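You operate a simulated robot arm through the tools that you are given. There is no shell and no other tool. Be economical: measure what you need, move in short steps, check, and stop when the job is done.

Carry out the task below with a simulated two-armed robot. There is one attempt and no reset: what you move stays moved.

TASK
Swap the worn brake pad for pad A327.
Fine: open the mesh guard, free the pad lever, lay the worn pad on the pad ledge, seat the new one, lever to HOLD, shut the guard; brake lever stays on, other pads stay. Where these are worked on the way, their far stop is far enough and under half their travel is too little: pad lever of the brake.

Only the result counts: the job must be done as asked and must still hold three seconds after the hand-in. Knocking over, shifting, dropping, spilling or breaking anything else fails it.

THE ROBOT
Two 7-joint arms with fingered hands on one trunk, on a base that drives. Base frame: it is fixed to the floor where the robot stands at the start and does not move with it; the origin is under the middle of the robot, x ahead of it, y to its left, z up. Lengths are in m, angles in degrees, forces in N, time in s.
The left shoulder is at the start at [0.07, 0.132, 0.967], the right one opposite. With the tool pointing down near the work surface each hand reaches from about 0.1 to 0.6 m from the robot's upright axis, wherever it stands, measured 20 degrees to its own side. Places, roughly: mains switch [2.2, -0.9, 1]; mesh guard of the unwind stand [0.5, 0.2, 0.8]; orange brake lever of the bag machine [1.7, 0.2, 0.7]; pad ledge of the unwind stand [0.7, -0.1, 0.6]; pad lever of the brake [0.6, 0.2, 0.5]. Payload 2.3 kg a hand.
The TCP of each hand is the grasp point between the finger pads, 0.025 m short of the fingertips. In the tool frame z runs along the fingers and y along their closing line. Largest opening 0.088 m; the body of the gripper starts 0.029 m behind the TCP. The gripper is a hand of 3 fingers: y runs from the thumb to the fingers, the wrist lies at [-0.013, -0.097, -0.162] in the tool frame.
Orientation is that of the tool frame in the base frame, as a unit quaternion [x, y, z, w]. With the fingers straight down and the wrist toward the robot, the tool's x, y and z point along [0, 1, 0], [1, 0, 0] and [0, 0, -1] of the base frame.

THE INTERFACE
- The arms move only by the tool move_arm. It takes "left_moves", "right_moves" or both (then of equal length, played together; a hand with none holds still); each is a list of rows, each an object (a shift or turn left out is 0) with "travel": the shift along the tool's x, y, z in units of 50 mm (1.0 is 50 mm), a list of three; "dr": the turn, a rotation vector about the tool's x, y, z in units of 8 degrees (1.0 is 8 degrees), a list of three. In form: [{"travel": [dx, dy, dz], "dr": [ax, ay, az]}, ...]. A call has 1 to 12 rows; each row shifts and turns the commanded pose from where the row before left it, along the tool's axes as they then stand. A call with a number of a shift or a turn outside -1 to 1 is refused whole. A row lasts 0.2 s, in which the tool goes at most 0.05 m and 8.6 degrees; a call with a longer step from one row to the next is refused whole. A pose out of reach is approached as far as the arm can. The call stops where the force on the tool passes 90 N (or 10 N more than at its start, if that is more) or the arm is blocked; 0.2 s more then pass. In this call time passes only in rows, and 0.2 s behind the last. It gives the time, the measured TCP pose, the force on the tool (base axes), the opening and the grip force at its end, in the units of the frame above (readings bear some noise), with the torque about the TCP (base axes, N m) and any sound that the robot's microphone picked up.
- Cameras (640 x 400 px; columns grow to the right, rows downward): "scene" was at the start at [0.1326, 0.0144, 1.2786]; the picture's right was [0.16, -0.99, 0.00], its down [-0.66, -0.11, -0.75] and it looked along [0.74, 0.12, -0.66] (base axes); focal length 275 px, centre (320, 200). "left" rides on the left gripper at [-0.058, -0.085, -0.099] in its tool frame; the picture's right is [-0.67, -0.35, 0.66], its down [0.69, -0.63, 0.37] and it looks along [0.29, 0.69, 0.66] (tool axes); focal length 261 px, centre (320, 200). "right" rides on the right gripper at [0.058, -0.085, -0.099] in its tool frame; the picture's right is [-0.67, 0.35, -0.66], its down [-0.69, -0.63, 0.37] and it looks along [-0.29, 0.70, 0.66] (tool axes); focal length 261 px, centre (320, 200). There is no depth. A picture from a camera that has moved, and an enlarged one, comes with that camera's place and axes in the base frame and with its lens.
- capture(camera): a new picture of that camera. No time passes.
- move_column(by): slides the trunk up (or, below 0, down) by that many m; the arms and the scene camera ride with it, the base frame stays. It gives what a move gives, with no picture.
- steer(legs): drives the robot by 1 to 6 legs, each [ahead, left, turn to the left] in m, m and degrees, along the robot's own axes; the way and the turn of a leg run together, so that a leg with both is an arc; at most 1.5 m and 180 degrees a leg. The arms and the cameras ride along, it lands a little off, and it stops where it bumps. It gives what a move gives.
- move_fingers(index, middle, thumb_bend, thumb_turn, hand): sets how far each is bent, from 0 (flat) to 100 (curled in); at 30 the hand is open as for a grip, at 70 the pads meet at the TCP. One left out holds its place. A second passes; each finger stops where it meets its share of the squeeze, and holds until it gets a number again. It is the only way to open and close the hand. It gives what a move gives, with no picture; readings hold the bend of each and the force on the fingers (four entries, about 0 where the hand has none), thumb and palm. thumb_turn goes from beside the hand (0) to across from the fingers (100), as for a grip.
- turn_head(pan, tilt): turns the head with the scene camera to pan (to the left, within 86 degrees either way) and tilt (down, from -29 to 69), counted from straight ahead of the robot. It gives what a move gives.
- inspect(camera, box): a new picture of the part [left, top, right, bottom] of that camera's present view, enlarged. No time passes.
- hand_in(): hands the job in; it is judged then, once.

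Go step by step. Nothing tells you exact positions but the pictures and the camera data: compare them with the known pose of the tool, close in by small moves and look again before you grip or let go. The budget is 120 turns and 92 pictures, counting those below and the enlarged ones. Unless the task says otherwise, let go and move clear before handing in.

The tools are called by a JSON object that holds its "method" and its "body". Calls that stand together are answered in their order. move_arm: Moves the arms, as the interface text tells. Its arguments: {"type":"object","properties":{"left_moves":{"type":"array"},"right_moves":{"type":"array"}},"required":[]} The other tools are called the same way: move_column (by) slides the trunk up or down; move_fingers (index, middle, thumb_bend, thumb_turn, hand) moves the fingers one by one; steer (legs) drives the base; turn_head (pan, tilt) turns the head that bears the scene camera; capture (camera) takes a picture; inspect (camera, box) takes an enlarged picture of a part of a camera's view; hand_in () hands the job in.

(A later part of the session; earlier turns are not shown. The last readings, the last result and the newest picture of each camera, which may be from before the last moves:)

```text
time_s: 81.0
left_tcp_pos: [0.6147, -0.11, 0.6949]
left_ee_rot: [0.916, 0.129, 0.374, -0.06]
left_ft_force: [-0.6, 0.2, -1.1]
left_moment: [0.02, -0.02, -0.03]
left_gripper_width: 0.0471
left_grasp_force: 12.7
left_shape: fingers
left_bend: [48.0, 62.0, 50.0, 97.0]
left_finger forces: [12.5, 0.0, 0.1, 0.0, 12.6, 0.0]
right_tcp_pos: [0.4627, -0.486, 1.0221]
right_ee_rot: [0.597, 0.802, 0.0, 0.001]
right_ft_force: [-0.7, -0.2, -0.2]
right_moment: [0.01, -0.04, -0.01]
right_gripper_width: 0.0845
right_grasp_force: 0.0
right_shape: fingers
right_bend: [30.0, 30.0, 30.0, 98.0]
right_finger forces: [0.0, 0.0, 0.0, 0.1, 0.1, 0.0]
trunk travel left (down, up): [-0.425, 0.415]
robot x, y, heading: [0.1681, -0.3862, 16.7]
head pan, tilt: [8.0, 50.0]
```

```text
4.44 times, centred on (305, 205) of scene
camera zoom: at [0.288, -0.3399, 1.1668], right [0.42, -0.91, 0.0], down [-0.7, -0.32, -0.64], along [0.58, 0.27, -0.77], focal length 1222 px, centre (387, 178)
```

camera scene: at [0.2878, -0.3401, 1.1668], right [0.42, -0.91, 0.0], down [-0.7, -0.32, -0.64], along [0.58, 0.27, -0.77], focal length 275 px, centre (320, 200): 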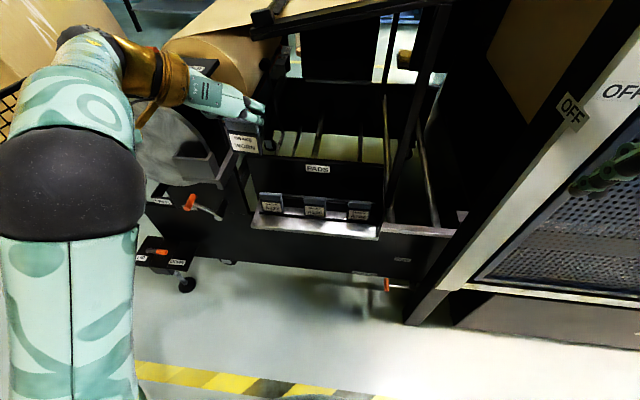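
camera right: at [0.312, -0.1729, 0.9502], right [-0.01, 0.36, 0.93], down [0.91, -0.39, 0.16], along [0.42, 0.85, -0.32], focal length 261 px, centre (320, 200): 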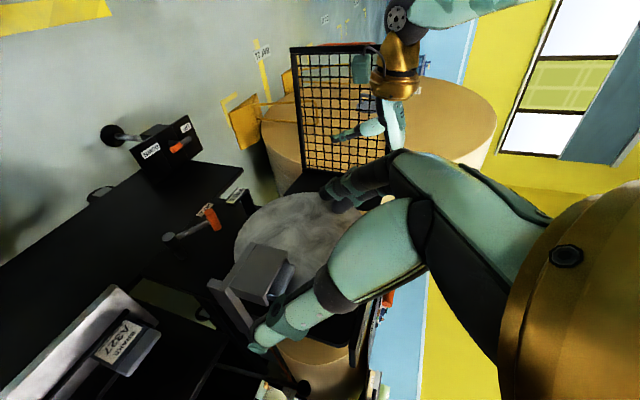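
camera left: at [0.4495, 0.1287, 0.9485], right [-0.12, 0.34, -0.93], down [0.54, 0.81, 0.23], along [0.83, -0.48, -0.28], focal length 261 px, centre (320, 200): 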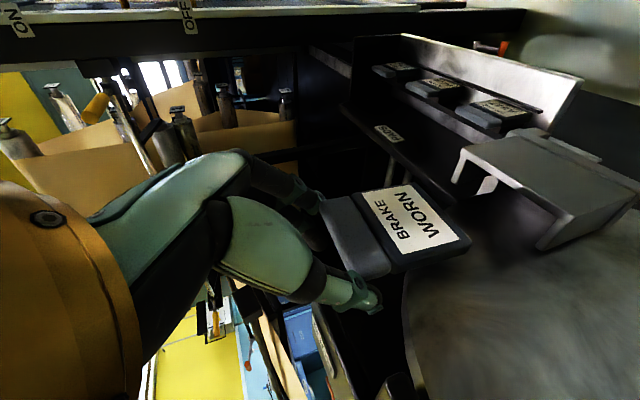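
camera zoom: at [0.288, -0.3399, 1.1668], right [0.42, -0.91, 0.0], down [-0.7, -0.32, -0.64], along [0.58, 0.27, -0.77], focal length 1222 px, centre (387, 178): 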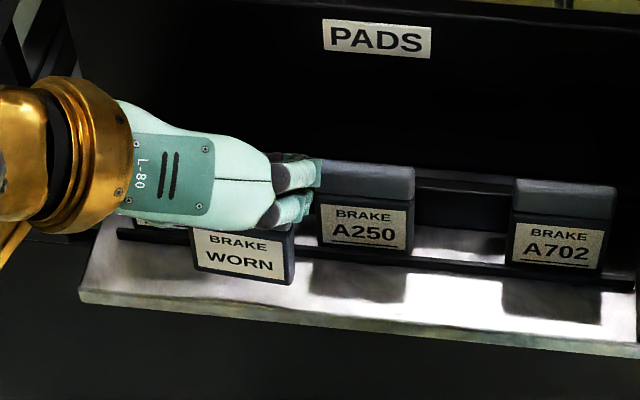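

My fingers would open right beside A250's end, so I'd rather place the pad directly in front of A250, with the fingers straddling it. Raising, shifting right, and coming down again.

{"method": "move_arm", "body": {"left_moves": [{"travel": [0.57, 0, -0.57]}, {"travel": [0.57, 0, -0.57]}, {"travel": [-0.04, 0.55, -0.04]}, {"travel": [-0.04, 0.55, -0.04]}, {"travel": [-0.5, 0, 0.5]}, {"travel": [-0.5, 0, 0.5]}]}}

{"method": "inspect", "body": {"camera": "scene", "box": [245, 160, 365, 250]}}

```text
time_s: 82.4
left_tcp_pos: [0.6271, -0.1627, 0.7035]
left_ee_rot: [0.916, 0.13, 0.374, -0.06]
left_ft_force: [0.0, -0.5, -1.2]
left_moment: [-0.03, 0.01, 0.04]
left_gripper_width: 0.0472
left_grasp_force: 12.0
left_shape: fingers
left_bend: [48.0, 62.0, 50.0, 97.0]
left_finger forces: [12.5, 0.0, 0.0, 0.0, 12.6, 0.0]
right_tcp_pos: [0.4621, -0.4847, 1.0218]
right_ee_rot: [0.597, 0.802, 0.0, 0.0]
right_ft_force: [0.7, 0.7, 0.8]
right_moment: [0.01, 0.0, -0.01]
right_gripper_width: 0.0846
right_grasp_force: 0.0
right_shape: fingers
right_bend: [30.0, 30.0, 30.0, 98.0]
right_finger forces: [0.0, 0.1, 0.0, 0.0, 0.0, 0.1]
trunk travel left (down, up): [-0.425, 0.415]
robot x, y, heading: [0.1688, -0.3857, 16.8]
head pan, tilt: [8.0, 50.0]
```

```text
4.44 times, centred on (305, 205) of scene
camera zoom: at [0.2883, -0.3399, 1.1668], right [0.42, -0.91, 0.0], down [-0.7, -0.32, -0.64], along [0.58, 0.27, -0.77], focal length 1222 px, centre (387, 178)
```

zoom: 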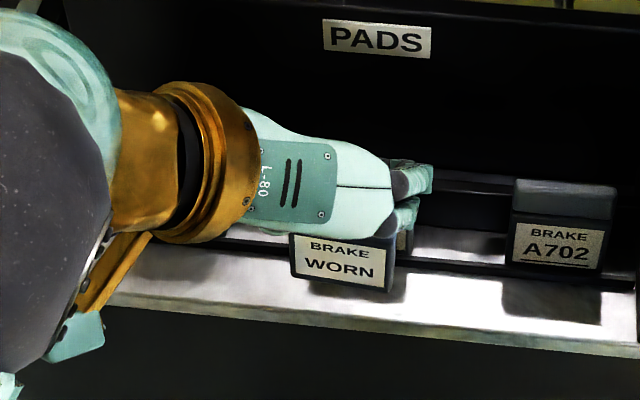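

Now directly in front of A250. Descending in small steps until contact.

{"method": "move_arm", "body": {"left_moves": [{"travel": [-0.06, 0, 0.06]}, {"travel": [-0.06, 0, 0.06]}, {"travel": [-0.06, 0, 0.06]}]}}

{"method": "move_arm", "body": {"left_moves": [{"travel": [-0.04, 0, 0.04]}]}}

{"method": "move_arm", "body": {"left_moves": [{"travel": [-0.04, 0, 0.04]}]}}

```text
time_s: 83.2
left_tcp_pos: [0.625, -0.1627, 0.69]
left_ee_rot: [0.917, 0.13, 0.373, -0.06]
left_ft_force: [0.1, 0.3, -0.7]
left_moment: [-0.01, 0.0, -0.01]
left_gripper_width: 0.0471
left_grasp_force: 12.7
left_shape: fingers
left_bend: [48.0, 62.0, 50.0, 97.0]
left_finger forces: [12.4, 0.1, 0.0, 0.0, 12.6, 0.0]
right_tcp_pos: [0.4614, -0.4844, 1.0217]
right_ee_rot: [0.597, 0.802, 0.001, 0.0]
right_ft_force: [0.0, 0.1, -0.2]
right_moment: [-0.01, 0.04, 0.03]
right_gripper_width: 0.0844
right_grasp_force: 0.1
right_shape: fingers
right_bend: [30.0, 30.0, 30.0, 98.0]
right_finger forces: [0.0, 0.0, 0.0, 0.0, 0.1, 0.1]
trunk travel left (down, up): [-0.425, 0.415]
robot x, y, heading: [0.1745, -0.3885, 16.8]
head pan, tilt: [8.0, 50.0]
```

```text
time_s: 83.6
left_tcp_pos: [0.6243, -0.1613, 0.6883]
left_ee_rot: [0.916, 0.13, 0.374, -0.059]
left_ft_force: [-0.5, 0.5, -0.9]
left_moment: [0.02, 0.01, 0.03]
left_gripper_width: 0.0472
left_grasp_force: 12.2
left_shape: fingers
left_bend: [48.0, 62.0, 50.0, 97.0]
left_finger forces: [12.5, 0.0, 0.1, 0.0, 12.5, 0.1]
right_tcp_pos: [0.4618, -0.4849, 1.0216]
right_ee_rot: [0.597, 0.802, 0.0, 0.0]
right_ft_force: [-0.1, -0.2, -0.1]
right_moment: [0.0, 0.03, 0.0]
right_gripper_width: 0.0845
right_grasp_force: 0.1
right_shape: fingers
right_bend: [30.0, 30.0, 30.0, 98.0]
right_finger forces: [0.0, 0.0, 0.0, 0.0, 0.0, 0.1]
trunk travel left (down, up): [-0.425, 0.415]
robot x, y, heading: [0.1734, -0.3911, 16.5]
head pan, tilt: [8.0, 50.0]
```

```text
time_s: 84.0
left_tcp_pos: [0.6255, -0.1638, 0.6852]
left_ee_rot: [0.916, 0.129, 0.374, -0.059]
left_ft_force: [0.1, 0.0, -0.3]
left_moment: [-0.01, 0.0, 0.01]
left_gripper_width: 0.0471
left_grasp_force: 12.3
left_shape: fingers
left_bend: [48.0, 62.0, 50.0, 97.0]
left_finger forces: [12.5, 0.0, 0.0, 0.0, 12.4, 0.0]
right_tcp_pos: [0.4615, -0.4849, 1.0198]
right_ee_rot: [0.597, 0.802, 0.0, 0.0]
right_ft_force: [0.1, -0.1, 0.4]
right_moment: [-0.01, 0.0, 0.02]
right_gripper_width: 0.0847
right_grasp_force: 0.0
right_shape: fingers
right_bend: [30.0, 30.0, 30.0, 98.0]
right_finger forces: [0.0, 0.1, 0.1, 0.1, 0.1, 0.0]
trunk travel left (down, up): [-0.425, 0.415]
robot x, y, heading: [0.1696, -0.3873, 16.5]
head pan, tilt: [8.0, 50.0]
```

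No contact yet; continuing in millimetre steps.

{"method": "move_arm", "body": {"left_moves": [{"travel": [-0.045, 0, 0.045]}]}}

{"method": "move_arm", "body": {"left_moves": [{"travel": [-0.045, 0, 0.045]}]}}

{"method": "inspect", "body": {"camera": "scene", "box": [265, 180, 345, 240]}}

```text
time_s: 84.4
left_tcp_pos: [0.6248, -0.1623, 0.6824]
left_ee_rot: [0.916, 0.13, 0.374, -0.06]
left_ft_force: [-0.7, -0.1, -1.3]
left_moment: [-0.03, 0.02, 0.02]
left_gripper_width: 0.0471
left_grasp_force: 12.9
left_shape: fingers
left_bend: [48.0, 62.0, 50.0, 97.0]
left_finger forces: [12.5, 0.0, 0.0, 0.0, 12.5, 0.1]
right_tcp_pos: [0.4611, -0.4858, 1.0209]
right_ee_rot: [0.597, 0.802, 0.001, 0.0]
right_ft_force: [0.2, -0.4, -0.2]
right_moment: [0.04, -0.03, 0.01]
right_gripper_width: 0.0846
right_grasp_force: 0.0
right_shape: fingers
right_bend: [30.0, 30.0, 30.0, 98.0]
right_finger forces: [0.0, 0.1, 0.0, 0.0, 0.0, 0.0]
trunk travel left (down, up): [-0.425, 0.415]
robot x, y, heading: [0.1672, -0.3895, 16.9]
head pan, tilt: [8.0, 50.0]
```

```text
time_s: 84.8
left_tcp_pos: [0.6253, -0.1622, 0.6776]
left_ee_rot: [0.916, 0.129, 0.374, -0.06]
left_ft_force: [-0.1, -0.8, -0.8]
left_moment: [-0.04, 0.04, 0.03]
left_gripper_width: 0.0467
left_grasp_force: 12.6
left_shape: fingers
left_bend: [48.0, 62.0, 50.0, 97.0]
left_finger forces: [12.5, 0.0, 0.1, 0.0, 12.5, 0.1]
right_tcp_pos: [0.4621, -0.4859, 1.0207]
right_ee_rot: [0.597, 0.802, 0.001, 0.0]
right_ft_force: [-0.5, -0.2, -0.2]
right_moment: [-0.01, -0.02, 0.0]
right_gripper_width: 0.0846
right_grasp_force: 0.2
right_shape: fingers
right_bend: [30.0, 30.0, 30.0, 98.0]
right_finger forces: [0.0, 0.1, 0.0, 0.0, 0.0, 0.0]
trunk travel left (down, up): [-0.425, 0.415]
robot x, y, heading: [0.1729, -0.3887, 16.7]
head pan, tilt: [8.0, 50.0]
```

```text
6.67 times, centred on (305, 210) of scene
camera zoom: at [0.288, -0.34, 1.1668], right [0.42, -0.91, 0.0], down [-0.7, -0.32, -0.64], along [0.58, 0.27, -0.77], focal length 1833 px, centre (420, 133)
```

zoom: 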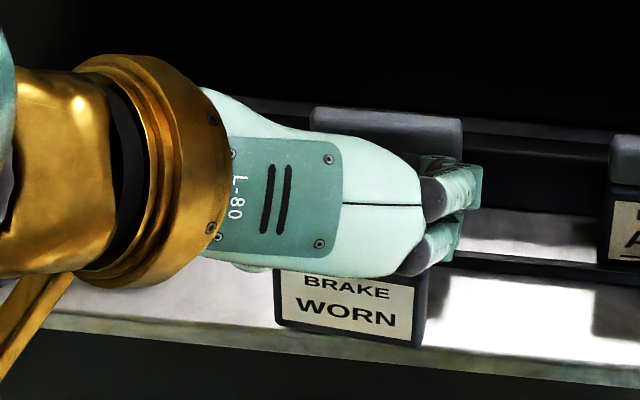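

Very near the surface; two more small steps watching for force.

{"method": "move_arm", "body": {"left_moves": [{"travel": [-0.045, 0, 0.045]}]}}

{"method": "move_arm", "body": {"left_moves": [{"travel": [-0.045, 0, 0.045]}]}}

```text
time_s: 85.2
left_tcp_pos: [0.626, -0.162, 0.6765]
left_ee_rot: [0.917, 0.129, 0.374, -0.059]
left_ft_force: [0.0, -0.8, -1.1]
left_moment: [0.02, 0.02, 0.0]
left_gripper_width: 0.0472
left_grasp_force: 12.2
left_shape: fingers
left_bend: [48.0, 62.0, 50.0, 97.0]
left_finger forces: [12.5, 0.0, 0.1, 0.0, 12.5, 0.0]
right_tcp_pos: [0.4613, -0.486, 1.0209]
right_ee_rot: [0.597, 0.802, 0.001, 0.001]
right_ft_force: [-0.4, 0.2, -0.7]
right_moment: [-0.01, 0.02, 0.01]
right_gripper_width: 0.0847
right_grasp_force: 0.0
right_shape: fingers
right_bend: [30.0, 30.0, 30.0, 98.0]
right_finger forces: [0.1, 0.0, 0.0, 0.1, 0.1, 0.1]
trunk travel left (down, up): [-0.425, 0.415]
robot x, y, heading: [0.1702, -0.3897, 16.5]
head pan, tilt: [8.0, 50.0]
```

```text
time_s: 85.6
left_tcp_pos: [0.6251, -0.1619, 0.6725]
left_ee_rot: [0.916, 0.13, 0.375, -0.06]
left_ft_force: [-0.7, 0.6, 0.2]
left_moment: [0.0, 0.0, -0.02]
left_gripper_width: 0.0472
left_grasp_force: 12.3
left_shape: fingers
left_bend: [48.0, 62.0, 50.0, 97.0]
left_finger forces: [12.3, 0.1, 0.0, 0.1, 12.7, 0.1]
right_tcp_pos: [0.462, -0.4851, 1.0217]
right_ee_rot: [0.597, 0.802, 0.0, 0.001]
right_ft_force: [0.3, 0.7, -0.4]
right_moment: [0.01, -0.02, 0.02]
right_gripper_width: 0.0846
right_grasp_force: 0.1
right_shape: fingers
right_bend: [30.0, 30.0, 30.0, 98.0]
right_finger forces: [0.1, 0.1, 0.1, 0.1, 0.0, 0.0]
trunk travel left (down, up): [-0.425, 0.415]
robot x, y, heading: [0.1727, -0.3927, 16.7]
head pan, tilt: [8.0, 50.0]
```

A hint of unloading (force z from about −1 to +0.2 N). One more step to confirm.

{"method": "move_arm", "body": {"left_moves": [{"travel": [-0.045, 0, 0.045]}]}}

{"method": "inspect", "body": {"camera": "scene", "box": [265, 180, 345, 240]}}

```text
time_s: 86.0
left_tcp_pos: [0.6247, -0.1629, 0.6715]
left_ee_rot: [0.915, 0.13, 0.376, -0.06]
left_ft_force: [-0.6, 1.7, 7.6]
left_moment: [-0.04, -0.04, -0.02]
left_gripper_width: 0.047
left_grasp_force: 13.1
left_shape: fingers
left_bend: [49.0, 62.0, 50.0, 98.0]
left_finger forces: [12.0, 0.0, 0.1, 0.1, 14.3, 0.0]
right_tcp_pos: [0.4611, -0.4853, 1.0218]
right_ee_rot: [0.597, 0.802, 0.001, 0.002]
right_ft_force: [-0.1, 0.3, 0.2]
right_moment: [0.0, -0.02, 0.0]
right_gripper_width: 0.0845
right_grasp_force: 0.0
right_shape: fingers
right_bend: [30.0, 30.0, 30.0, 98.0]
right_finger forces: [0.1, 0.1, 0.1, 0.0, 0.1, 0.1]
trunk travel left (down, up): [-0.425, 0.415]
robot x, y, heading: [0.1693, -0.3871, 17.0]
head pan, tilt: [8.0, 50.0]
```

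```text
6.67 times, centred on (305, 210) of scene
camera zoom: at [0.2858, -0.3404, 1.1672], right [0.42, -0.91, 0.0], down [-0.69, -0.32, -0.64], along [0.58, 0.27, -0.77], focal length 1833 px, centre (420, 133)
```

zoom: 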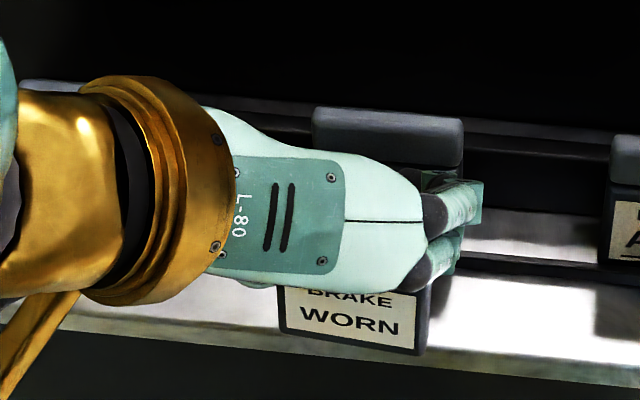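

The pad touches the ledge (7.6 N) but sits close to the front edge. I lift 4 mm, move it 1 cm inward, and set it down again.

{"method": "move_arm", "body": {"left_moves": [{"travel": [0.085, 0, -0.085]}, {"travel": [0.14, 0, 0.14]}, {"travel": [-0.05, 0, 0.05]}]}}

{"method": "move_arm", "body": {"left_moves": [{"travel": [-0.025, 0, 0.025]}]}}

```text
time_s: 86.8
left_tcp_pos: [0.6338, -0.1585, 0.672]
left_ee_rot: [0.917, 0.129, 0.374, -0.059]
left_ft_force: [0.2, 0.0, 0.6]
left_moment: [0.0, 0.02, -0.02]
left_gripper_width: 0.0472
left_grasp_force: 13.0
left_shape: fingers
left_bend: [48.0, 62.0, 50.0, 97.0]
left_finger forces: [12.4, 0.1, 0.0, 0.0, 12.9, 0.1]
right_tcp_pos: [0.4626, -0.486, 1.021]
right_ee_rot: [0.597, 0.802, 0.0, 0.001]
right_ft_force: [-0.4, 0.6, 0.1]
right_moment: [-0.04, -0.01, 0.01]
right_gripper_width: 0.0845
right_grasp_force: 0.1
right_shape: fingers
right_bend: [30.0, 30.0, 30.0, 98.0]
right_finger forces: [0.1, 0.0, 0.1, 0.1, 0.0, 0.1]
trunk travel left (down, up): [-0.425, 0.415]
robot x, y, heading: [0.1685, -0.3907, 16.7]
head pan, tilt: [8.0, 50.0]
```

```text
time_s: 87.2
left_tcp_pos: [0.6333, -0.1586, 0.6714]
left_ee_rot: [0.916, 0.129, 0.376, -0.06]
left_ft_force: [0.6, 1.0, 5.2]
left_moment: [-0.01, -0.04, 0.0]
left_gripper_width: 0.0473
left_grasp_force: 12.2
left_shape: fingers
left_bend: [49.0, 62.0, 50.0, 97.0]
left_finger forces: [12.1, 0.0, 0.0, 0.1, 13.8, 0.0]
right_tcp_pos: [0.46, -0.4847, 1.0219]
right_ee_rot: [0.597, 0.802, 0.0, 0.001]
right_ft_force: [-0.4, 0.6, 0.2]
right_moment: [0.05, 0.01, 0.02]
right_gripper_width: 0.0846
right_grasp_force: 0.0
right_shape: fingers
right_bend: [30.0, 30.0, 30.0, 98.0]
right_finger forces: [0.1, 0.0, 0.0, 0.0, 0.0, 0.1]
trunk travel left (down, up): [-0.425, 0.415]
robot x, y, heading: [0.1715, -0.3888, 16.8]
head pan, tilt: [8.0, 50.0]
```

Resting on the ledge with 5 N. I open slightly to release, then fully.

{"method": "move_fingers", "body": {"hand": "left", "index": 44, "thumb_bend": 45, "middle": 52}}

{"method": "move_fingers", "body": {"hand": "left", "index": 36, "thumb_bend": 36, "middle": 36}}

{"method": "inspect", "body": {"camera": "scene", "box": [265, 180, 345, 240]}}

```text
time_s: 88.2
left_tcp_pos: [0.6339, -0.1585, 0.6705]
left_ee_rot: [0.916, 0.13, 0.374, -0.06]
left_ft_force: [0.0, -0.4, -0.8]
left_moment: [-0.02, -0.01, -0.01]
left_gripper_width: 0.0552
left_grasp_force: 0.7
left_shape: fingers
left_bend: [44.0, 52.0, 44.0, 98.0]
left_finger forces: [0.3, 0.1, 0.0, 0.0, 0.6, 0.0]
right_tcp_pos: [0.461, -0.4856, 1.0217]
right_ee_rot: [0.598, 0.802, 0.001, 0.0]
right_ft_force: [0.2, -0.4, 0.6]
right_moment: [0.01, 0.02, -0.02]
right_gripper_width: 0.0842
right_grasp_force: 0.0
right_shape: fingers
right_bend: [30.0, 30.0, 30.0, 98.0]
right_finger forces: [0.1, 0.0, 0.1, 0.1, 0.0, 0.0]
trunk travel left (down, up): [-0.425, 0.415]
robot x, y, heading: [0.1686, -0.3865, 17.0]
head pan, tilt: [8.0, 50.0]
```

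```text
time_s: 89.2
left_tcp_pos: [0.6336, -0.1601, 0.6708]
left_ee_rot: [0.916, 0.13, 0.374, -0.06]
left_ft_force: [-0.1, -0.5, -0.2]
left_moment: [0.01, 0.04, -0.03]
left_gripper_width: 0.0715
left_grasp_force: 0.0
left_shape: fingers
left_bend: [36.0, 36.0, 36.0, 98.0]
left_finger forces: [0.1, 0.1, 0.0, 0.0, 0.0, 0.1]
right_tcp_pos: [0.462, -0.4855, 1.0209]
right_ee_rot: [0.597, 0.802, 0.001, 0.0]
right_ft_force: [-0.6, 0.2, 0.4]
right_moment: [0.0, -0.01, -0.01]
right_gripper_width: 0.0847
right_grasp_force: 0.1
right_shape: fingers
right_bend: [30.0, 30.0, 30.0, 98.0]
right_finger forces: [0.0, 0.0, 0.0, 0.0, 0.0, 0.1]
trunk travel left (down, up): [-0.425, 0.415]
robot x, y, heading: [0.1706, -0.3884, 16.5]
head pan, tilt: [8.0, 50.0]
```

```text
6.67 times, centred on (305, 210) of scene
camera zoom: at [0.2876, -0.3402, 1.1668], right [0.42, -0.91, 0.0], down [-0.7, -0.32, -0.64], along [0.58, 0.27, -0.77], focal length 1833 px, centre (420, 133)
```

zoom: 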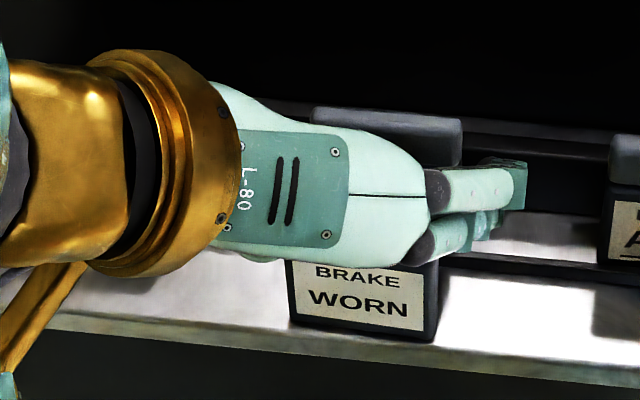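

The worn pad stands on the ledge about 1 cm inside the edge, in front of A250. I retract and move over to A327.

{"method": "move_arm", "body": {"left_moves": [{"travel": [0, 0, -0.4]}, {"travel": [0, 0, -0.8]}, {"travel": [0.1, 0, -0.9]}, {"travel": [0.1, -0.72, -0.2]}, {"travel": [0, -0.72, 0]}, {"travel": [0, -0.72, 0]}, {"travel": [0.1, 0, 0.7]}, {"travel": [0.1, 0, 0.7]}, {"travel": [0, 0, 0.5]}]}}

{"method": "inspect", "body": {"camera": "left", "box": [220, 140, 460, 380]}}

{"method": "inspect", "body": {"camera": "scene", "box": [225, 150, 385, 250]}}

```text
time_s: 91.2
left_tcp_pos: [0.6054, -0.056, 0.6985]
left_ee_rot: [0.916, 0.13, 0.374, -0.059]
left_ft_force: [0.3, -0.1, -0.7]
left_moment: [0.02, -0.01, -0.01]
left_gripper_width: 0.0717
left_grasp_force: 0.1
left_shape: fingers
left_bend: [36.0, 36.0, 36.0, 98.0]
left_finger forces: [0.1, 0.0, 0.1, 0.1, 0.0, 0.0]
right_tcp_pos: [0.4625, -0.4848, 1.0237]
right_ee_rot: [0.597, 0.802, 0.0, -0.001]
right_ft_force: [0.4, 0.2, -0.4]
right_moment: [0.01, 0.02, 0.0]
right_gripper_width: 0.0842
right_grasp_force: 0.0
right_shape: fingers
right_bend: [30.0, 30.0, 30.0, 98.0]
right_finger forces: [0.1, 0.1, 0.0, 0.0, 0.1, 0.0]
trunk travel left (down, up): [-0.425, 0.415]
robot x, y, heading: [0.1737, -0.3847, 16.6]
head pan, tilt: [8.0, 50.0]
```

```text
1.67 times, centred on (340, 260) of left
camera zoom: at [0.4747, -0.0052, 0.7306], right [-0.12, 0.34, -0.93], down [0.54, 0.81, 0.23], along [0.83, -0.48, -0.28], focal length 434 px, centre (287, 100)
```

zoom: 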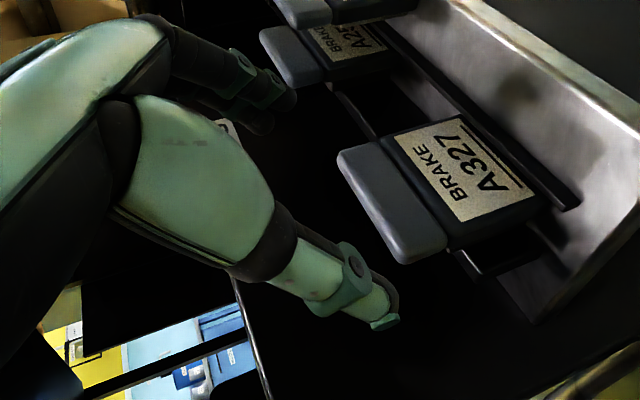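

```text
4.00 times, centred on (305, 200) of scene
camera zoom: at [0.2882, -0.3398, 1.1668], right [0.42, -0.91, 0.0], down [-0.7, -0.32, -0.64], along [0.58, 0.27, -0.77], focal length 1100 px, centre (380, 200)
```

zoom: 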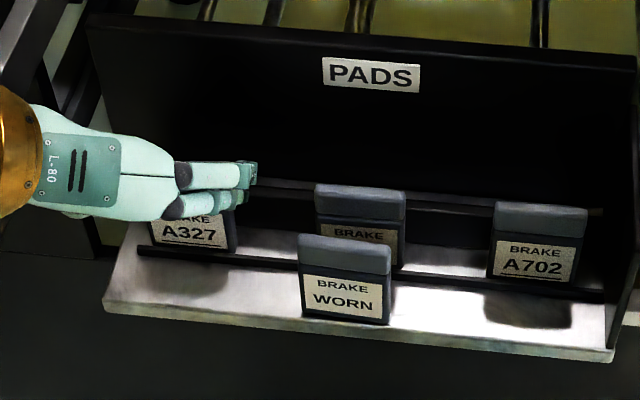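

Both views agree the cap is ~5 cm ahead and centred. Opening a bit and moving in to match the grip height used on the worn pad.

{"method": "move_fingers", "body": {"hand": "left", "index": 32, "thumb_bend": 32, "middle": 32}}

{"method": "move_arm", "body": {"left_moves": [{"travel": [0.1, -0.03, 0.45]}, {"travel": [0.1, -0.03, 0.45]}]}}

{"method": "inspect", "body": {"camera": "left", "box": [220, 140, 460, 380]}}

```text
time_s: 92.2
left_tcp_pos: [0.6048, -0.0557, 0.6991]
left_ee_rot: [0.916, 0.13, 0.374, -0.06]
left_ft_force: [-0.3, -0.4, 0.6]
left_moment: [0.01, 0.02, -0.03]
left_gripper_width: 0.08
left_grasp_force: 0.0
left_shape: fingers
left_bend: [32.0, 32.0, 32.0, 98.0]
left_finger forces: [0.0, 0.1, 0.1, 0.1, 0.0, 0.0]
right_tcp_pos: [0.4619, -0.4858, 1.0217]
right_ee_rot: [0.597, 0.802, 0.0, 0.001]
right_ft_force: [0.8, -0.3, 0.1]
right_moment: [0.0, -0.01, -0.03]
right_gripper_width: 0.0849
right_grasp_force: 0.1
right_shape: fingers
right_bend: [30.0, 30.0, 30.0, 98.0]
right_finger forces: [0.0, 0.1, 0.0, 0.0, 0.1, 0.0]
trunk travel left (down, up): [-0.425, 0.415]
robot x, y, heading: [0.1695, -0.3876, 16.6]
head pan, tilt: [8.0, 50.0]
```

```text
time_s: 92.8
left_tcp_pos: [0.6416, -0.0419, 0.6742]
left_ee_rot: [0.916, 0.13, 0.374, -0.059]
left_ft_force: [-0.2, 0.0, -0.5]
left_moment: [0.01, 0.02, -0.01]
left_gripper_width: 0.0802
left_grasp_force: 0.0
left_shape: fingers
left_bend: [32.0, 32.0, 32.0, 98.0]
left_finger forces: [0.1, 0.0, 0.1, 0.0, 0.1, 0.0]
right_tcp_pos: [0.4625, -0.4852, 1.0215]
right_ee_rot: [0.597, 0.802, -0.001, 0.001]
right_ft_force: [0.4, -0.5, 0.7]
right_moment: [0.0, -0.03, 0.04]
right_gripper_width: 0.0844
right_grasp_force: 0.1
right_shape: fingers
right_bend: [30.0, 30.0, 30.0, 98.0]
right_finger forces: [0.1, 0.0, 0.0, 0.0, 0.0, 0.0]
trunk travel left (down, up): [-0.425, 0.415]
robot x, y, heading: [0.1703, -0.3872, 17.0]
head pan, tilt: [8.0, 50.0]
```

```text
1.67 times, centred on (340, 260) of left
camera zoom: at [0.5106, 0.0083, 0.7051], right [-0.12, 0.34, -0.93], down [0.54, 0.81, 0.23], along [0.83, -0.47, -0.28], focal length 434 px, centre (287, 100)
```

zoom: 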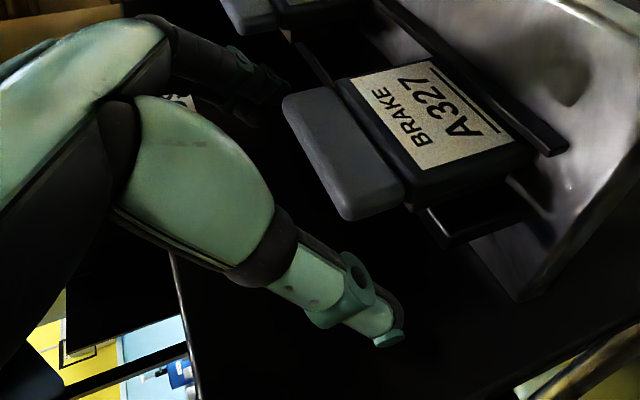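

The view matches the earlier grasp pose. Closing on A327's cap.

{"method": "move_arm", "body": {"left_moves": [{"travel": [0.02, 0.07, 0.05]}]}}

{"method": "move_fingers", "body": {"hand": "left", "index": 62, "thumb_bend": 62, "middle": 62}}

{"method": "move_arm", "body": {"left_moves": [{"travel": [0.14, 0, -0.14]}, {"travel": [0.14, 0, -0.14]}]}}

{"method": "inspect", "body": {"camera": "left", "box": [220, 140, 460, 380]}}

```text
time_s: 93.2
left_tcp_pos: [0.6435, -0.0449, 0.6726]
left_ee_rot: [0.916, 0.129, 0.374, -0.061]
left_ft_force: [0.5, -0.4, -0.2]
left_moment: [-0.01, 0.02, -0.03]
left_gripper_width: 0.0802
left_grasp_force: 0.2
left_shape: fingers
left_bend: [32.0, 32.0, 32.0, 98.0]
left_finger forces: [0.0, 0.1, 0.1, 0.0, 0.1, 0.0]
right_tcp_pos: [0.4615, -0.487, 1.0214]
right_ee_rot: [0.596, 0.803, 0.0, 0.0]
right_ft_force: [0.0, -0.4, 0.5]
right_moment: [0.01, 0.0, 0.0]
right_gripper_width: 0.0846
right_grasp_force: 0.0
right_shape: fingers
right_bend: [30.0, 30.0, 30.0, 98.0]
right_finger forces: [0.0, 0.1, 0.0, 0.1, 0.0, 0.0]
trunk travel left (down, up): [-0.425, 0.415]
robot x, y, heading: [0.1705, -0.388, 17.1]
head pan, tilt: [8.0, 50.0]
```

```text
time_s: 94.2
left_tcp_pos: [0.6449, -0.0451, 0.6727]
left_ee_rot: [0.916, 0.13, 0.374, -0.059]
left_ft_force: [-0.6, -1.3, 0.2]
left_moment: [-0.01, -0.01, -0.03]
left_gripper_width: 0.0164
left_grasp_force: 0.1
left_shape: fingers
left_bend: [61.0, 62.0, 62.0, 98.0]
left_finger forces: [0.4, 0.0, 0.0, 0.1, 0.1, 0.0]
right_tcp_pos: [0.4607, -0.486, 1.021]
right_ee_rot: [0.597, 0.802, 0.0, 0.001]
right_ft_force: [-1.1, -0.5, 0.3]
right_moment: [0.0, -0.01, -0.02]
right_gripper_width: 0.0845
right_grasp_force: 0.0
right_shape: fingers
right_bend: [30.0, 30.0, 30.0, 98.0]
right_finger forces: [0.0, 0.1, 0.1, 0.0, 0.0, 0.0]
trunk travel left (down, up): [-0.425, 0.415]
robot x, y, heading: [0.169, -0.3879, 16.8]
head pan, tilt: [8.0, 50.0]
```

```text
time_s: 94.8
left_tcp_pos: [0.6427, -0.0453, 0.6937]
left_ee_rot: [0.916, 0.129, 0.375, -0.061]
left_ft_force: [0.3, 0.5, 0.4]
left_moment: [0.01, -0.02, 0.02]
left_gripper_width: 0.0159
left_grasp_force: 0.0
left_shape: fingers
left_bend: [62.0, 62.0, 62.0, 98.0]
left_finger forces: [0.1, 0.1, 0.0, 0.0, 0.0, 0.0]
right_tcp_pos: [0.4621, -0.4858, 1.0217]
right_ee_rot: [0.597, 0.802, 0.001, 0.001]
right_ft_force: [-0.2, -0.9, 1.3]
right_moment: [0.0, -0.03, 0.04]
right_gripper_width: 0.0843
right_grasp_force: 0.0
right_shape: fingers
right_bend: [30.0, 30.0, 30.0, 98.0]
right_finger forces: [0.0, 0.1, 0.0, 0.0, 0.0, 0.0]
trunk travel left (down, up): [-0.425, 0.415]
robot x, y, heading: [0.1722, -0.3868, 16.8]
head pan, tilt: [8.0, 50.0]
```

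```text
1.67 times, centred on (340, 260) of left
camera zoom: at [0.513, 0.0056, 0.7251], right [-0.12, 0.34, -0.93], down [0.54, 0.81, 0.23], along [0.83, -0.47, -0.28], focal length 434 px, centre (287, 100)
```

zoom: 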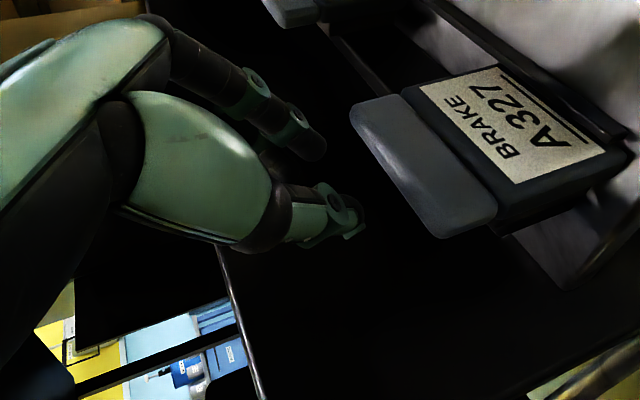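

The grasp missed: the fingers closed just over or behind the cap. I raise clear, reopen, and look at A327's state.

{"method": "move_arm", "body": {"left_moves": [{"travel": [0.4, 0, -0.4]}, {"travel": [0.4, 0, -0.4]}, {"travel": [0, 0, -0.8]}, {"travel": [0, 0, -0.6]}]}}

{"method": "move_fingers", "body": {"hand": "left", "index": 32, "thumb_bend": 32, "middle": 32}}

{"method": "inspect", "body": {"camera": "scene", "box": [235, 160, 335, 240]}}

```text
time_s: 95.8
left_tcp_pos: [0.5971, -0.0615, 0.8012]
left_ee_rot: [0.916, 0.13, 0.373, -0.06]
left_ft_force: [0.0, -1.0, 0.2]
left_moment: [0.01, 0.0, 0.01]
left_gripper_width: 0.0159
left_grasp_force: 0.2
left_shape: fingers
left_bend: [62.0, 62.0, 62.0, 98.0]
left_finger forces: [0.0, 0.0, 0.0, 0.1, 0.0, 0.0]
right_tcp_pos: [0.4617, -0.4855, 1.022]
right_ee_rot: [0.596, 0.803, 0.0, 0.001]
right_ft_force: [0.1, 0.6, -0.1]
right_moment: [-0.01, 0.02, -0.05]
right_gripper_width: 0.0845
right_grasp_force: 0.0
right_shape: fingers
right_bend: [30.0, 30.0, 30.0, 98.0]
right_finger forces: [0.0, 0.0, 0.1, 0.1, 0.0, 0.0]
trunk travel left (down, up): [-0.425, 0.415]
robot x, y, heading: [0.1682, -0.3884, 16.7]
head pan, tilt: [8.0, 50.0]
```

```text
time_s: 96.8
left_tcp_pos: [0.5983, -0.0613, 0.8017]
left_ee_rot: [0.917, 0.129, 0.374, -0.06]
left_ft_force: [0.5, -0.5, -0.1]
left_moment: [0.01, -0.03, 0.03]
left_gripper_width: 0.0803
left_grasp_force: 0.1
left_shape: fingers
left_bend: [32.0, 32.0, 32.0, 98.0]
left_finger forces: [0.1, 0.0, 0.1, 0.1, 0.0, 0.0]
right_tcp_pos: [0.4616, -0.4853, 1.0218]
right_ee_rot: [0.597, 0.802, 0.001, 0.0]
right_ft_force: [-0.1, -0.2, -0.6]
right_moment: [0.02, -0.02, 0.02]
right_gripper_width: 0.0845
right_grasp_force: 0.0
right_shape: fingers
right_bend: [30.0, 30.0, 30.0, 98.0]
right_finger forces: [0.0, 0.0, 0.0, 0.0, 0.0, 0.0]
trunk travel left (down, up): [-0.425, 0.415]
robot x, y, heading: [0.1707, -0.3888, 16.8]
head pan, tilt: [8.0, 50.0]
```

```text
5.00 times, centred on (285, 200) of scene
camera zoom: at [0.2876, -0.3401, 1.1668], right [0.42, -0.91, 0.0], down [-0.7, -0.32, -0.64], along [0.58, 0.27, -0.77], focal length 1375 px, centre (495, 200)
```

zoom: 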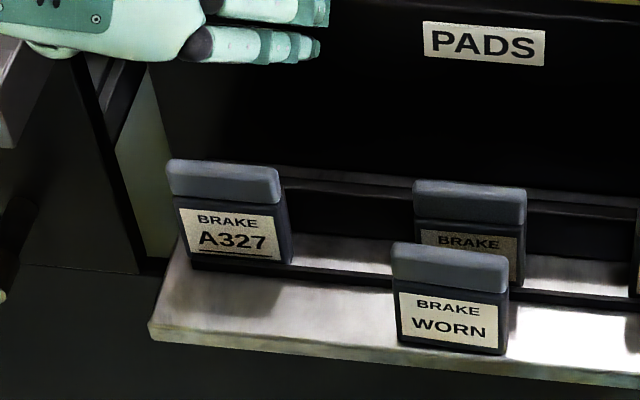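

A327 is still standing in its place. From the two caps in this view, A327's grasp pose is about 1.2 cm further left and slightly nearer than where I closed. Re-approaching.

{"method": "move_arm", "body": {"left_moves": [{"travel": [-0.427, -0.1, 0.67]}, {"travel": [-0.427, -0.1, 0.67]}, {"travel": [-0.427, -0.1, 0.67]}, {"travel": [0, 0, 0.3]}]}}

{"method": "inspect", "body": {"camera": "left", "box": [220, 140, 460, 380]}}

```text
time_s: 97.8
left_tcp_pos: [0.6264, -0.033, 0.673]
left_ee_rot: [0.916, 0.13, 0.374, -0.06]
left_ft_force: [0.7, -0.3, 1.1]
left_moment: [-0.01, -0.02, -0.01]
left_gripper_width: 0.0801
left_grasp_force: 0.0
left_shape: fingers
left_bend: [32.0, 32.0, 32.0, 98.0]
left_finger forces: [0.1, 0.1, 0.1, 0.0, 0.0, 0.0]
right_tcp_pos: [0.4617, -0.4849, 1.0209]
right_ee_rot: [0.598, 0.802, 0.0, 0.001]
right_ft_force: [0.1, 0.1, 0.2]
right_moment: [-0.02, 0.05, 0.0]
right_gripper_width: 0.0846
right_grasp_force: 0.0
right_shape: fingers
right_bend: [30.0, 30.0, 30.0, 98.0]
right_finger forces: [0.0, 0.0, 0.1, 0.0, 0.1, 0.1]
trunk travel left (down, up): [-0.425, 0.415]
robot x, y, heading: [0.1701, -0.387, 16.6]
head pan, tilt: [8.0, 50.0]
```

```text
1.67 times, centred on (340, 260) of left
camera zoom: at [0.4965, 0.0173, 0.705], right [-0.12, 0.34, -0.93], down [0.54, 0.81, 0.23], along [0.83, -0.47, -0.28], focal length 434 px, centre (287, 100)
```

zoom: 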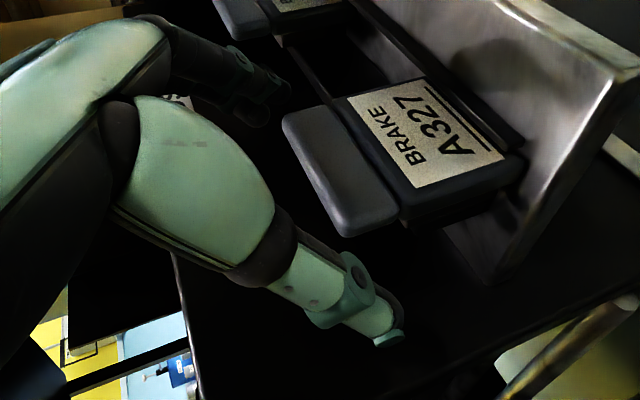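

The cap's front edge is right at the fingertips now. A slight adjustment (5 mm lower, 4 mm nearer) puts the tips squarely on the cap ends; then I close in stages.

{"method": "move_arm", "body": {"left_moves": [{"travel": [-0.13, -0.07, 0.015]}]}}

{"method": "move_fingers", "body": {"hand": "left", "index": 50, "thumb_bend": 50, "middle": 50}}

```text
time_s: 98.2
left_tcp_pos: [0.622, -0.0304, 0.6674]
left_ee_rot: [0.916, 0.13, 0.374, -0.059]
left_ft_force: [0.3, -0.4, 0.0]
left_moment: [-0.02, 0.01, -0.02]
left_gripper_width: 0.0801
left_grasp_force: 0.0
left_shape: fingers
left_bend: [32.0, 32.0, 32.0, 98.0]
left_finger forces: [0.1, 0.1, 0.1, 0.0, 0.0, 0.0]
right_tcp_pos: [0.4618, -0.4855, 1.022]
right_ee_rot: [0.597, 0.802, 0.0, 0.002]
right_ft_force: [0.5, -0.5, -0.1]
right_moment: [-0.01, -0.04, 0.01]
right_gripper_width: 0.0845
right_grasp_force: 0.1
right_shape: fingers
right_bend: [30.0, 30.0, 30.0, 98.0]
right_finger forces: [0.0, 0.0, 0.1, 0.0, 0.0, 0.0]
trunk travel left (down, up): [-0.425, 0.415]
robot x, y, heading: [0.1673, -0.3879, 16.7]
head pan, tilt: [8.0, 50.0]
```

```text
time_s: 99.2
left_tcp_pos: [0.6217, -0.0312, 0.6683]
left_ee_rot: [0.917, 0.13, 0.373, -0.059]
left_ft_force: [0.7, -0.3, 0.6]
left_moment: [-0.02, -0.02, -0.02]
left_gripper_width: 0.0505
left_grasp_force: 3.6
left_shape: fingers
left_bend: [46.0, 48.0, 46.0, 97.0]
left_finger forces: [2.3, 1.1, 0.1, 0.0, 3.2, 0.1]
right_tcp_pos: [0.4605, -0.4858, 1.0218]
right_ee_rot: [0.597, 0.802, 0.0, 0.0]
right_ft_force: [0.2, -0.1, 1.2]
right_moment: [-0.05, -0.03, 0.0]
right_gripper_width: 0.0848
right_grasp_force: 0.0
right_shape: fingers
right_bend: [30.0, 30.0, 30.0, 98.0]
right_finger forces: [0.0, 0.0, 0.1, 0.0, 0.1, 0.0]
trunk travel left (down, up): [-0.425, 0.415]
robot x, y, heading: [0.1719, -0.3871, 16.5]
head pan, tilt: [8.0, 50.0]
```

All three digits now bear on the cap at about 5 cm. Squeezing firmer and lifting straight up 10 cm.

{"method": "move_fingers", "body": {"hand": "left", "index": 62, "thumb_bend": 62, "middle": 62}}

{"method": "move_arm", "body": {"left_moves": [{"travel": [0.28, 0, -0.28]}, {"travel": [0.28, 0, -0.28]}, {"travel": [0.28, 0, -0.28]}, {"travel": [0.28, 0, -0.28]}, {"travel": [0.28, 0, -0.28]}]}}

```text
time_s: 100.2
left_tcp_pos: [0.6218, -0.0313, 0.6687]
left_ee_rot: [0.916, 0.13, 0.374, -0.06]
left_ft_force: [0.4, -1.0, 1.3]
left_moment: [-0.02, 0.01, 0.01]
left_gripper_width: 0.0492
left_grasp_force: 12.3
left_shape: fingers
left_bend: [50.0, 56.0, 46.0, 96.0]
left_finger forces: [7.2, 4.7, 0.0, 0.1, 12.1, 0.0]
right_tcp_pos: [0.4613, -0.4855, 1.0223]
right_ee_rot: [0.596, 0.803, 0.001, 0.001]
right_ft_force: [-0.2, -0.6, 0.2]
right_moment: [0.01, 0.0, 0.01]
right_gripper_width: 0.0846
right_grasp_force: 0.1
right_shape: fingers
right_bend: [30.0, 30.0, 30.0, 98.0]
right_finger forces: [0.0, 0.0, 0.1, 0.0, 0.0, 0.0]
trunk travel left (down, up): [-0.425, 0.415]
robot x, y, heading: [0.1694, -0.387, 16.7]
head pan, tilt: [8.0, 50.0]
```

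```text
time_s: 101.4
left_tcp_pos: [0.6226, -0.0326, 0.7668]
left_ee_rot: [0.917, 0.13, 0.373, -0.06]
left_ft_force: [0.4, 0.0, -1.1]
left_moment: [-0.02, -0.01, -0.01]
left_gripper_width: 0.0491
left_grasp_force: 11.5
left_shape: fingers
left_bend: [50.0, 56.0, 46.0, 96.0]
left_finger forces: [7.1, 4.3, 0.1, 0.1, 12.1, 0.0]
right_tcp_pos: [0.4612, -0.4859, 1.0216]
right_ee_rot: [0.597, 0.803, 0.0, 0.0]
right_ft_force: [0.3, 0.6, -0.4]
right_moment: [-0.02, 0.01, 0.03]
right_gripper_width: 0.0842
right_grasp_force: 0.1
right_shape: fingers
right_bend: [30.0, 30.0, 30.0, 98.0]
right_finger forces: [0.1, 0.1, 0.1, 0.0, 0.0, 0.0]
trunk travel left (down, up): [-0.425, 0.415]
robot x, y, heading: [0.1709, -0.3886, 16.8]
head pan, tilt: [8.0, 50.0]
```

A327 is held and lifted. Raising it further, driving back to the caliper position, and viewing it in hand.

{"method": "move_arm", "body": {"left_moves": [{"travel": [0.55, 0, -0.55]}, {"travel": [0.55, 0, -0.55]}, {"travel": [0.55, 0, -0.55]}, {"travel": [0.4, 0, -0.4]}]}}

{"method": "steer", "body": {"legs": [[0.03, 0.14, 0]]}}

{"method": "inspect", "body": {"camera": "left", "box": [220, 140, 460, 380]}}

```text
time_s: 102.4
left_tcp_pos: [0.6232, -0.0344, 0.9118]
left_ee_rot: [0.917, 0.129, 0.373, -0.06]
left_ft_force: [-0.3, -0.2, -1.9]
left_moment: [-0.02, 0.05, -0.03]
left_gripper_width: 0.049
left_grasp_force: 11.9
left_shape: fingers
left_bend: [50.0, 57.0, 46.0, 96.0]
left_finger forces: [7.3, 4.1, 0.0, 0.0, 11.8, 0.0]
right_tcp_pos: [0.4613, -0.4872, 1.0229]
right_ee_rot: [0.598, 0.801, -0.001, 0.001]
right_ft_force: [0.4, 1.2, -0.4]
right_moment: [0.03, -0.01, 0.04]
right_gripper_width: 0.0848
right_grasp_force: 0.1
right_shape: fingers
right_bend: [30.0, 30.0, 30.0, 98.0]
right_finger forces: [0.0, 0.0, 0.0, 0.1, 0.1, 0.1]
trunk travel left (down, up): [-0.425, 0.415]
robot x, y, heading: [0.1687, -0.3864, 16.8]
head pan, tilt: [8.0, 50.0]
```

```text
time_s: 103.7
left_tcp_pos: [0.6129, 0.1071, 0.9104]
left_ee_rot: [0.917, 0.129, 0.374, -0.059]
left_ft_force: [-0.1, -0.8, -0.6]
left_moment: [-0.03, 0.0, 0.03]
left_gripper_width: 0.0486
left_grasp_force: 11.3
left_shape: fingers
left_bend: [50.0, 57.0, 46.0, 96.0]
left_finger forces: [7.4, 3.9, 0.1, 0.1, 11.8, 0.0]
right_tcp_pos: [0.4506, -0.3425, 1.0222]
right_ee_rot: [0.597, 0.802, 0.0, 0.001]
right_ft_force: [-1.0, 0.3, -1.2]
right_moment: [0.03, 0.0, 0.0]
right_gripper_width: 0.0846
right_grasp_force: 0.0
right_shape: fingers
right_bend: [30.0, 30.0, 30.0, 98.0]
right_finger forces: [0.0, 0.1, 0.0, 0.0, 0.0, 0.0]
trunk travel left (down, up): [-0.425, 0.415]
robot x, y, heading: [0.1613, -0.2477, 16.6]
head pan, tilt: [8.0, 50.0]
```

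```text
1.67 times, centred on (340, 260) of left
camera zoom: at [0.4823, 0.1572, 0.9428], right [-0.12, 0.34, -0.93], down [0.54, 0.81, 0.23], along [0.83, -0.48, -0.28], focal length 434 px, centre (287, 100)
```

zoom: 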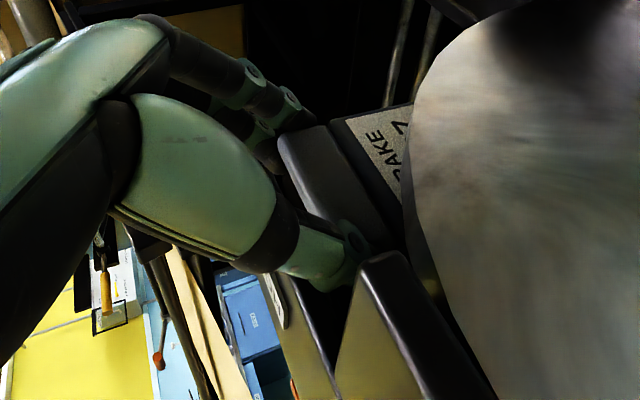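

Careful: after the drive the pad sits behind the disc's plane. I'll back out the way it came (right, then toward me), and then bring it in front of the disc above the pocket.

{"method": "move_arm", "body": {"left_moves": [{"travel": [0, 0.8, 0]}, {"travel": [0, 0.8, 0]}, {"travel": [0, 0.6, 0]}, {"travel": [-0.5, 0, -0.5]}, {"travel": [-0.5, 0, -0.5]}]}}

```text
time_s: 104.9
left_tcp_pos: [0.5775, -0.0178, 0.9108]
left_ee_rot: [0.916, 0.133, 0.374, -0.056]
left_ft_force: [-0.6, -0.1, -1.1]
left_moment: [-0.01, 0.05, 0.07]
left_gripper_width: 0.0491
left_grasp_force: 10.8
left_shape: fingers
left_bend: [50.0, 60.0, 47.0, 96.0]
left_finger forces: [8.3, 2.7, 0.0, 0.0, 10.0, 0.0]
right_tcp_pos: [0.4509, -0.3448, 1.0209]
right_ee_rot: [0.597, 0.802, 0.001, 0.0]
right_ft_force: [0.4, 0.6, -0.4]
right_moment: [-0.02, 0.0, -0.01]
right_gripper_width: 0.085
right_grasp_force: 0.0
right_shape: fingers
right_bend: [30.0, 30.0, 30.0, 98.0]
right_finger forces: [0.0, 0.1, 0.1, 0.0, 0.1, 0.0]
trunk travel left (down, up): [-0.425, 0.415]
robot x, y, heading: [0.1566, -0.2459, 16.7]
head pan, tilt: [8.0, 50.0]
```

Still held firmly. Moving left in front of the disc, above the pocket, then checking.

{"method": "move_arm", "body": {"left_moves": [{"travel": [0, -0.62, 0]}, {"travel": [0, -0.62, 0]}, {"travel": [0, -0.6, 0]}, {"travel": [0.2, 0, 0.2]}, {"travel": [-0.15, 0, 0.15]}]}}

{"method": "inspect", "body": {"camera": "left", "box": [240, 120, 560, 320]}}

```text
time_s: 106.1
left_tcp_pos: [0.5624, 0.0745, 0.901]
left_ee_rot: [0.917, 0.129, 0.374, -0.059]
left_ft_force: [-0.2, -0.4, -1.2]
left_moment: [0.01, 0.04, -0.01]
left_gripper_width: 0.0486
left_grasp_force: 10.8
left_shape: fingers
left_bend: [50.0, 60.0, 47.0, 96.0]
left_finger forces: [8.5, 2.7, 0.1, 0.0, 9.9, 0.0]
right_tcp_pos: [0.4493, -0.3443, 1.0219]
right_ee_rot: [0.597, 0.802, 0.001, 0.001]
right_ft_force: [0.6, 0.6, -0.4]
right_moment: [0.0, -0.02, 0.03]
right_gripper_width: 0.0846
right_grasp_force: 0.0
right_shape: fingers
right_bend: [30.0, 30.0, 30.0, 98.0]
right_finger forces: [0.0, 0.0, 0.0, 0.0, 0.0, 0.0]
trunk travel left (down, up): [-0.425, 0.415]
robot x, y, heading: [0.1596, -0.247, 16.7]
head pan, tilt: [8.0, 50.0]
```

```text
2.00 times, centred on (400, 220) of left
camera zoom: at [0.4323, 0.1257, 0.9318], right [-0.12, 0.34, -0.93], down [0.54, 0.81, 0.23], along [0.83, -0.48, -0.28], focal length 521 px, centre (160, 160)
```

zoom: 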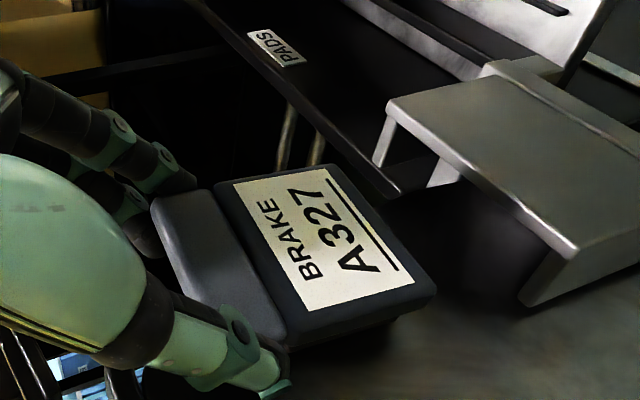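

A327 hangs parallel above the pocket, with the same pitch as the worn pad had. I descend into the pocket in small steps, watching force.

{"method": "move_arm", "body": {"left_moves": [{"travel": [-0.26, 0.02, 0.29]}, {"travel": [-0.27, 0, 0.27]}, {"travel": [-0.12, 0, 0.12]}, {"travel": [-0.12, 0, 0.12]}]}}

{"method": "move_arm", "body": {"left_moves": [{"travel": [-0.1, 0, 0.1]}, {"travel": [-0.1, 0, 0.1]}]}}

```text
time_s: 107.1
left_tcp_pos: [0.5639, 0.0739, 0.8459]
left_ee_rot: [0.917, 0.129, 0.374, -0.06]
left_ft_force: [0.2, -0.8, -1.0]
left_moment: [-0.03, 0.03, -0.02]
left_gripper_width: 0.0486
left_grasp_force: 10.9
left_shape: fingers
left_bend: [50.0, 60.0, 47.0, 96.0]
left_finger forces: [8.5, 2.8, 0.1, 0.0, 9.8, 0.0]
right_tcp_pos: [0.4506, -0.3445, 1.0218]
right_ee_rot: [0.597, 0.802, 0.0, 0.0]
right_ft_force: [-0.5, -0.3, -0.9]
right_moment: [0.0, -0.02, -0.02]
right_gripper_width: 0.0847
right_grasp_force: 0.1
right_shape: fingers
right_bend: [30.0, 30.0, 30.0, 98.0]
right_finger forces: [0.0, 0.0, 0.0, 0.1, 0.1, 0.2]
trunk travel left (down, up): [-0.425, 0.415]
robot x, y, heading: [0.1562, -0.2469, 16.5]
head pan, tilt: [8.0, 50.0]
```

```text
time_s: 107.7
left_tcp_pos: [0.5637, 0.0732, 0.8318]
left_ee_rot: [0.916, 0.13, 0.373, -0.06]
left_ft_force: [-0.1, -0.1, -1.0]
left_moment: [0.01, 0.01, 0.02]
left_gripper_width: 0.0488
left_grasp_force: 10.6
left_shape: fingers
left_bend: [50.0, 60.0, 47.0, 96.0]
left_finger forces: [8.6, 2.8, 0.0, 0.1, 9.8, 0.0]
right_tcp_pos: [0.4501, -0.3436, 1.0211]
right_ee_rot: [0.597, 0.803, 0.001, 0.0]
right_ft_force: [-0.1, 0.3, -0.7]
right_moment: [-0.02, -0.02, 0.01]
right_gripper_width: 0.0845
right_grasp_force: 0.0
right_shape: fingers
right_bend: [30.0, 30.0, 30.0, 98.0]
right_finger forces: [0.0, 0.0, 0.0, 0.1, 0.0, 0.1]
trunk travel left (down, up): [-0.425, 0.415]
robot x, y, heading: [0.1609, -0.2482, 16.7]
head pan, tilt: [8.0, 50.0]
```

No resistance so far. One look to verify it's inside the pocket, not in front of it.

{"method": "inspect", "body": {"camera": "left", "box": [220, 120, 540, 320]}}

```text
2.00 times, centred on (380, 220) of left
camera zoom: at [0.4334, 0.1245, 0.8633], right [-0.12, 0.34, -0.93], down [0.54, 0.81, 0.23], along [0.83, -0.48, -0.28], focal length 521 px, centre (200, 160)
```

zoom: 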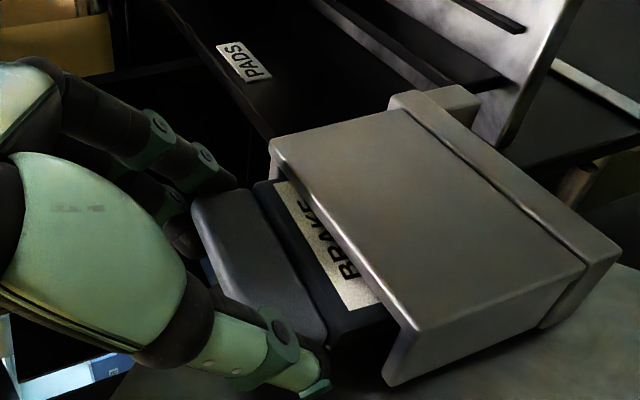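

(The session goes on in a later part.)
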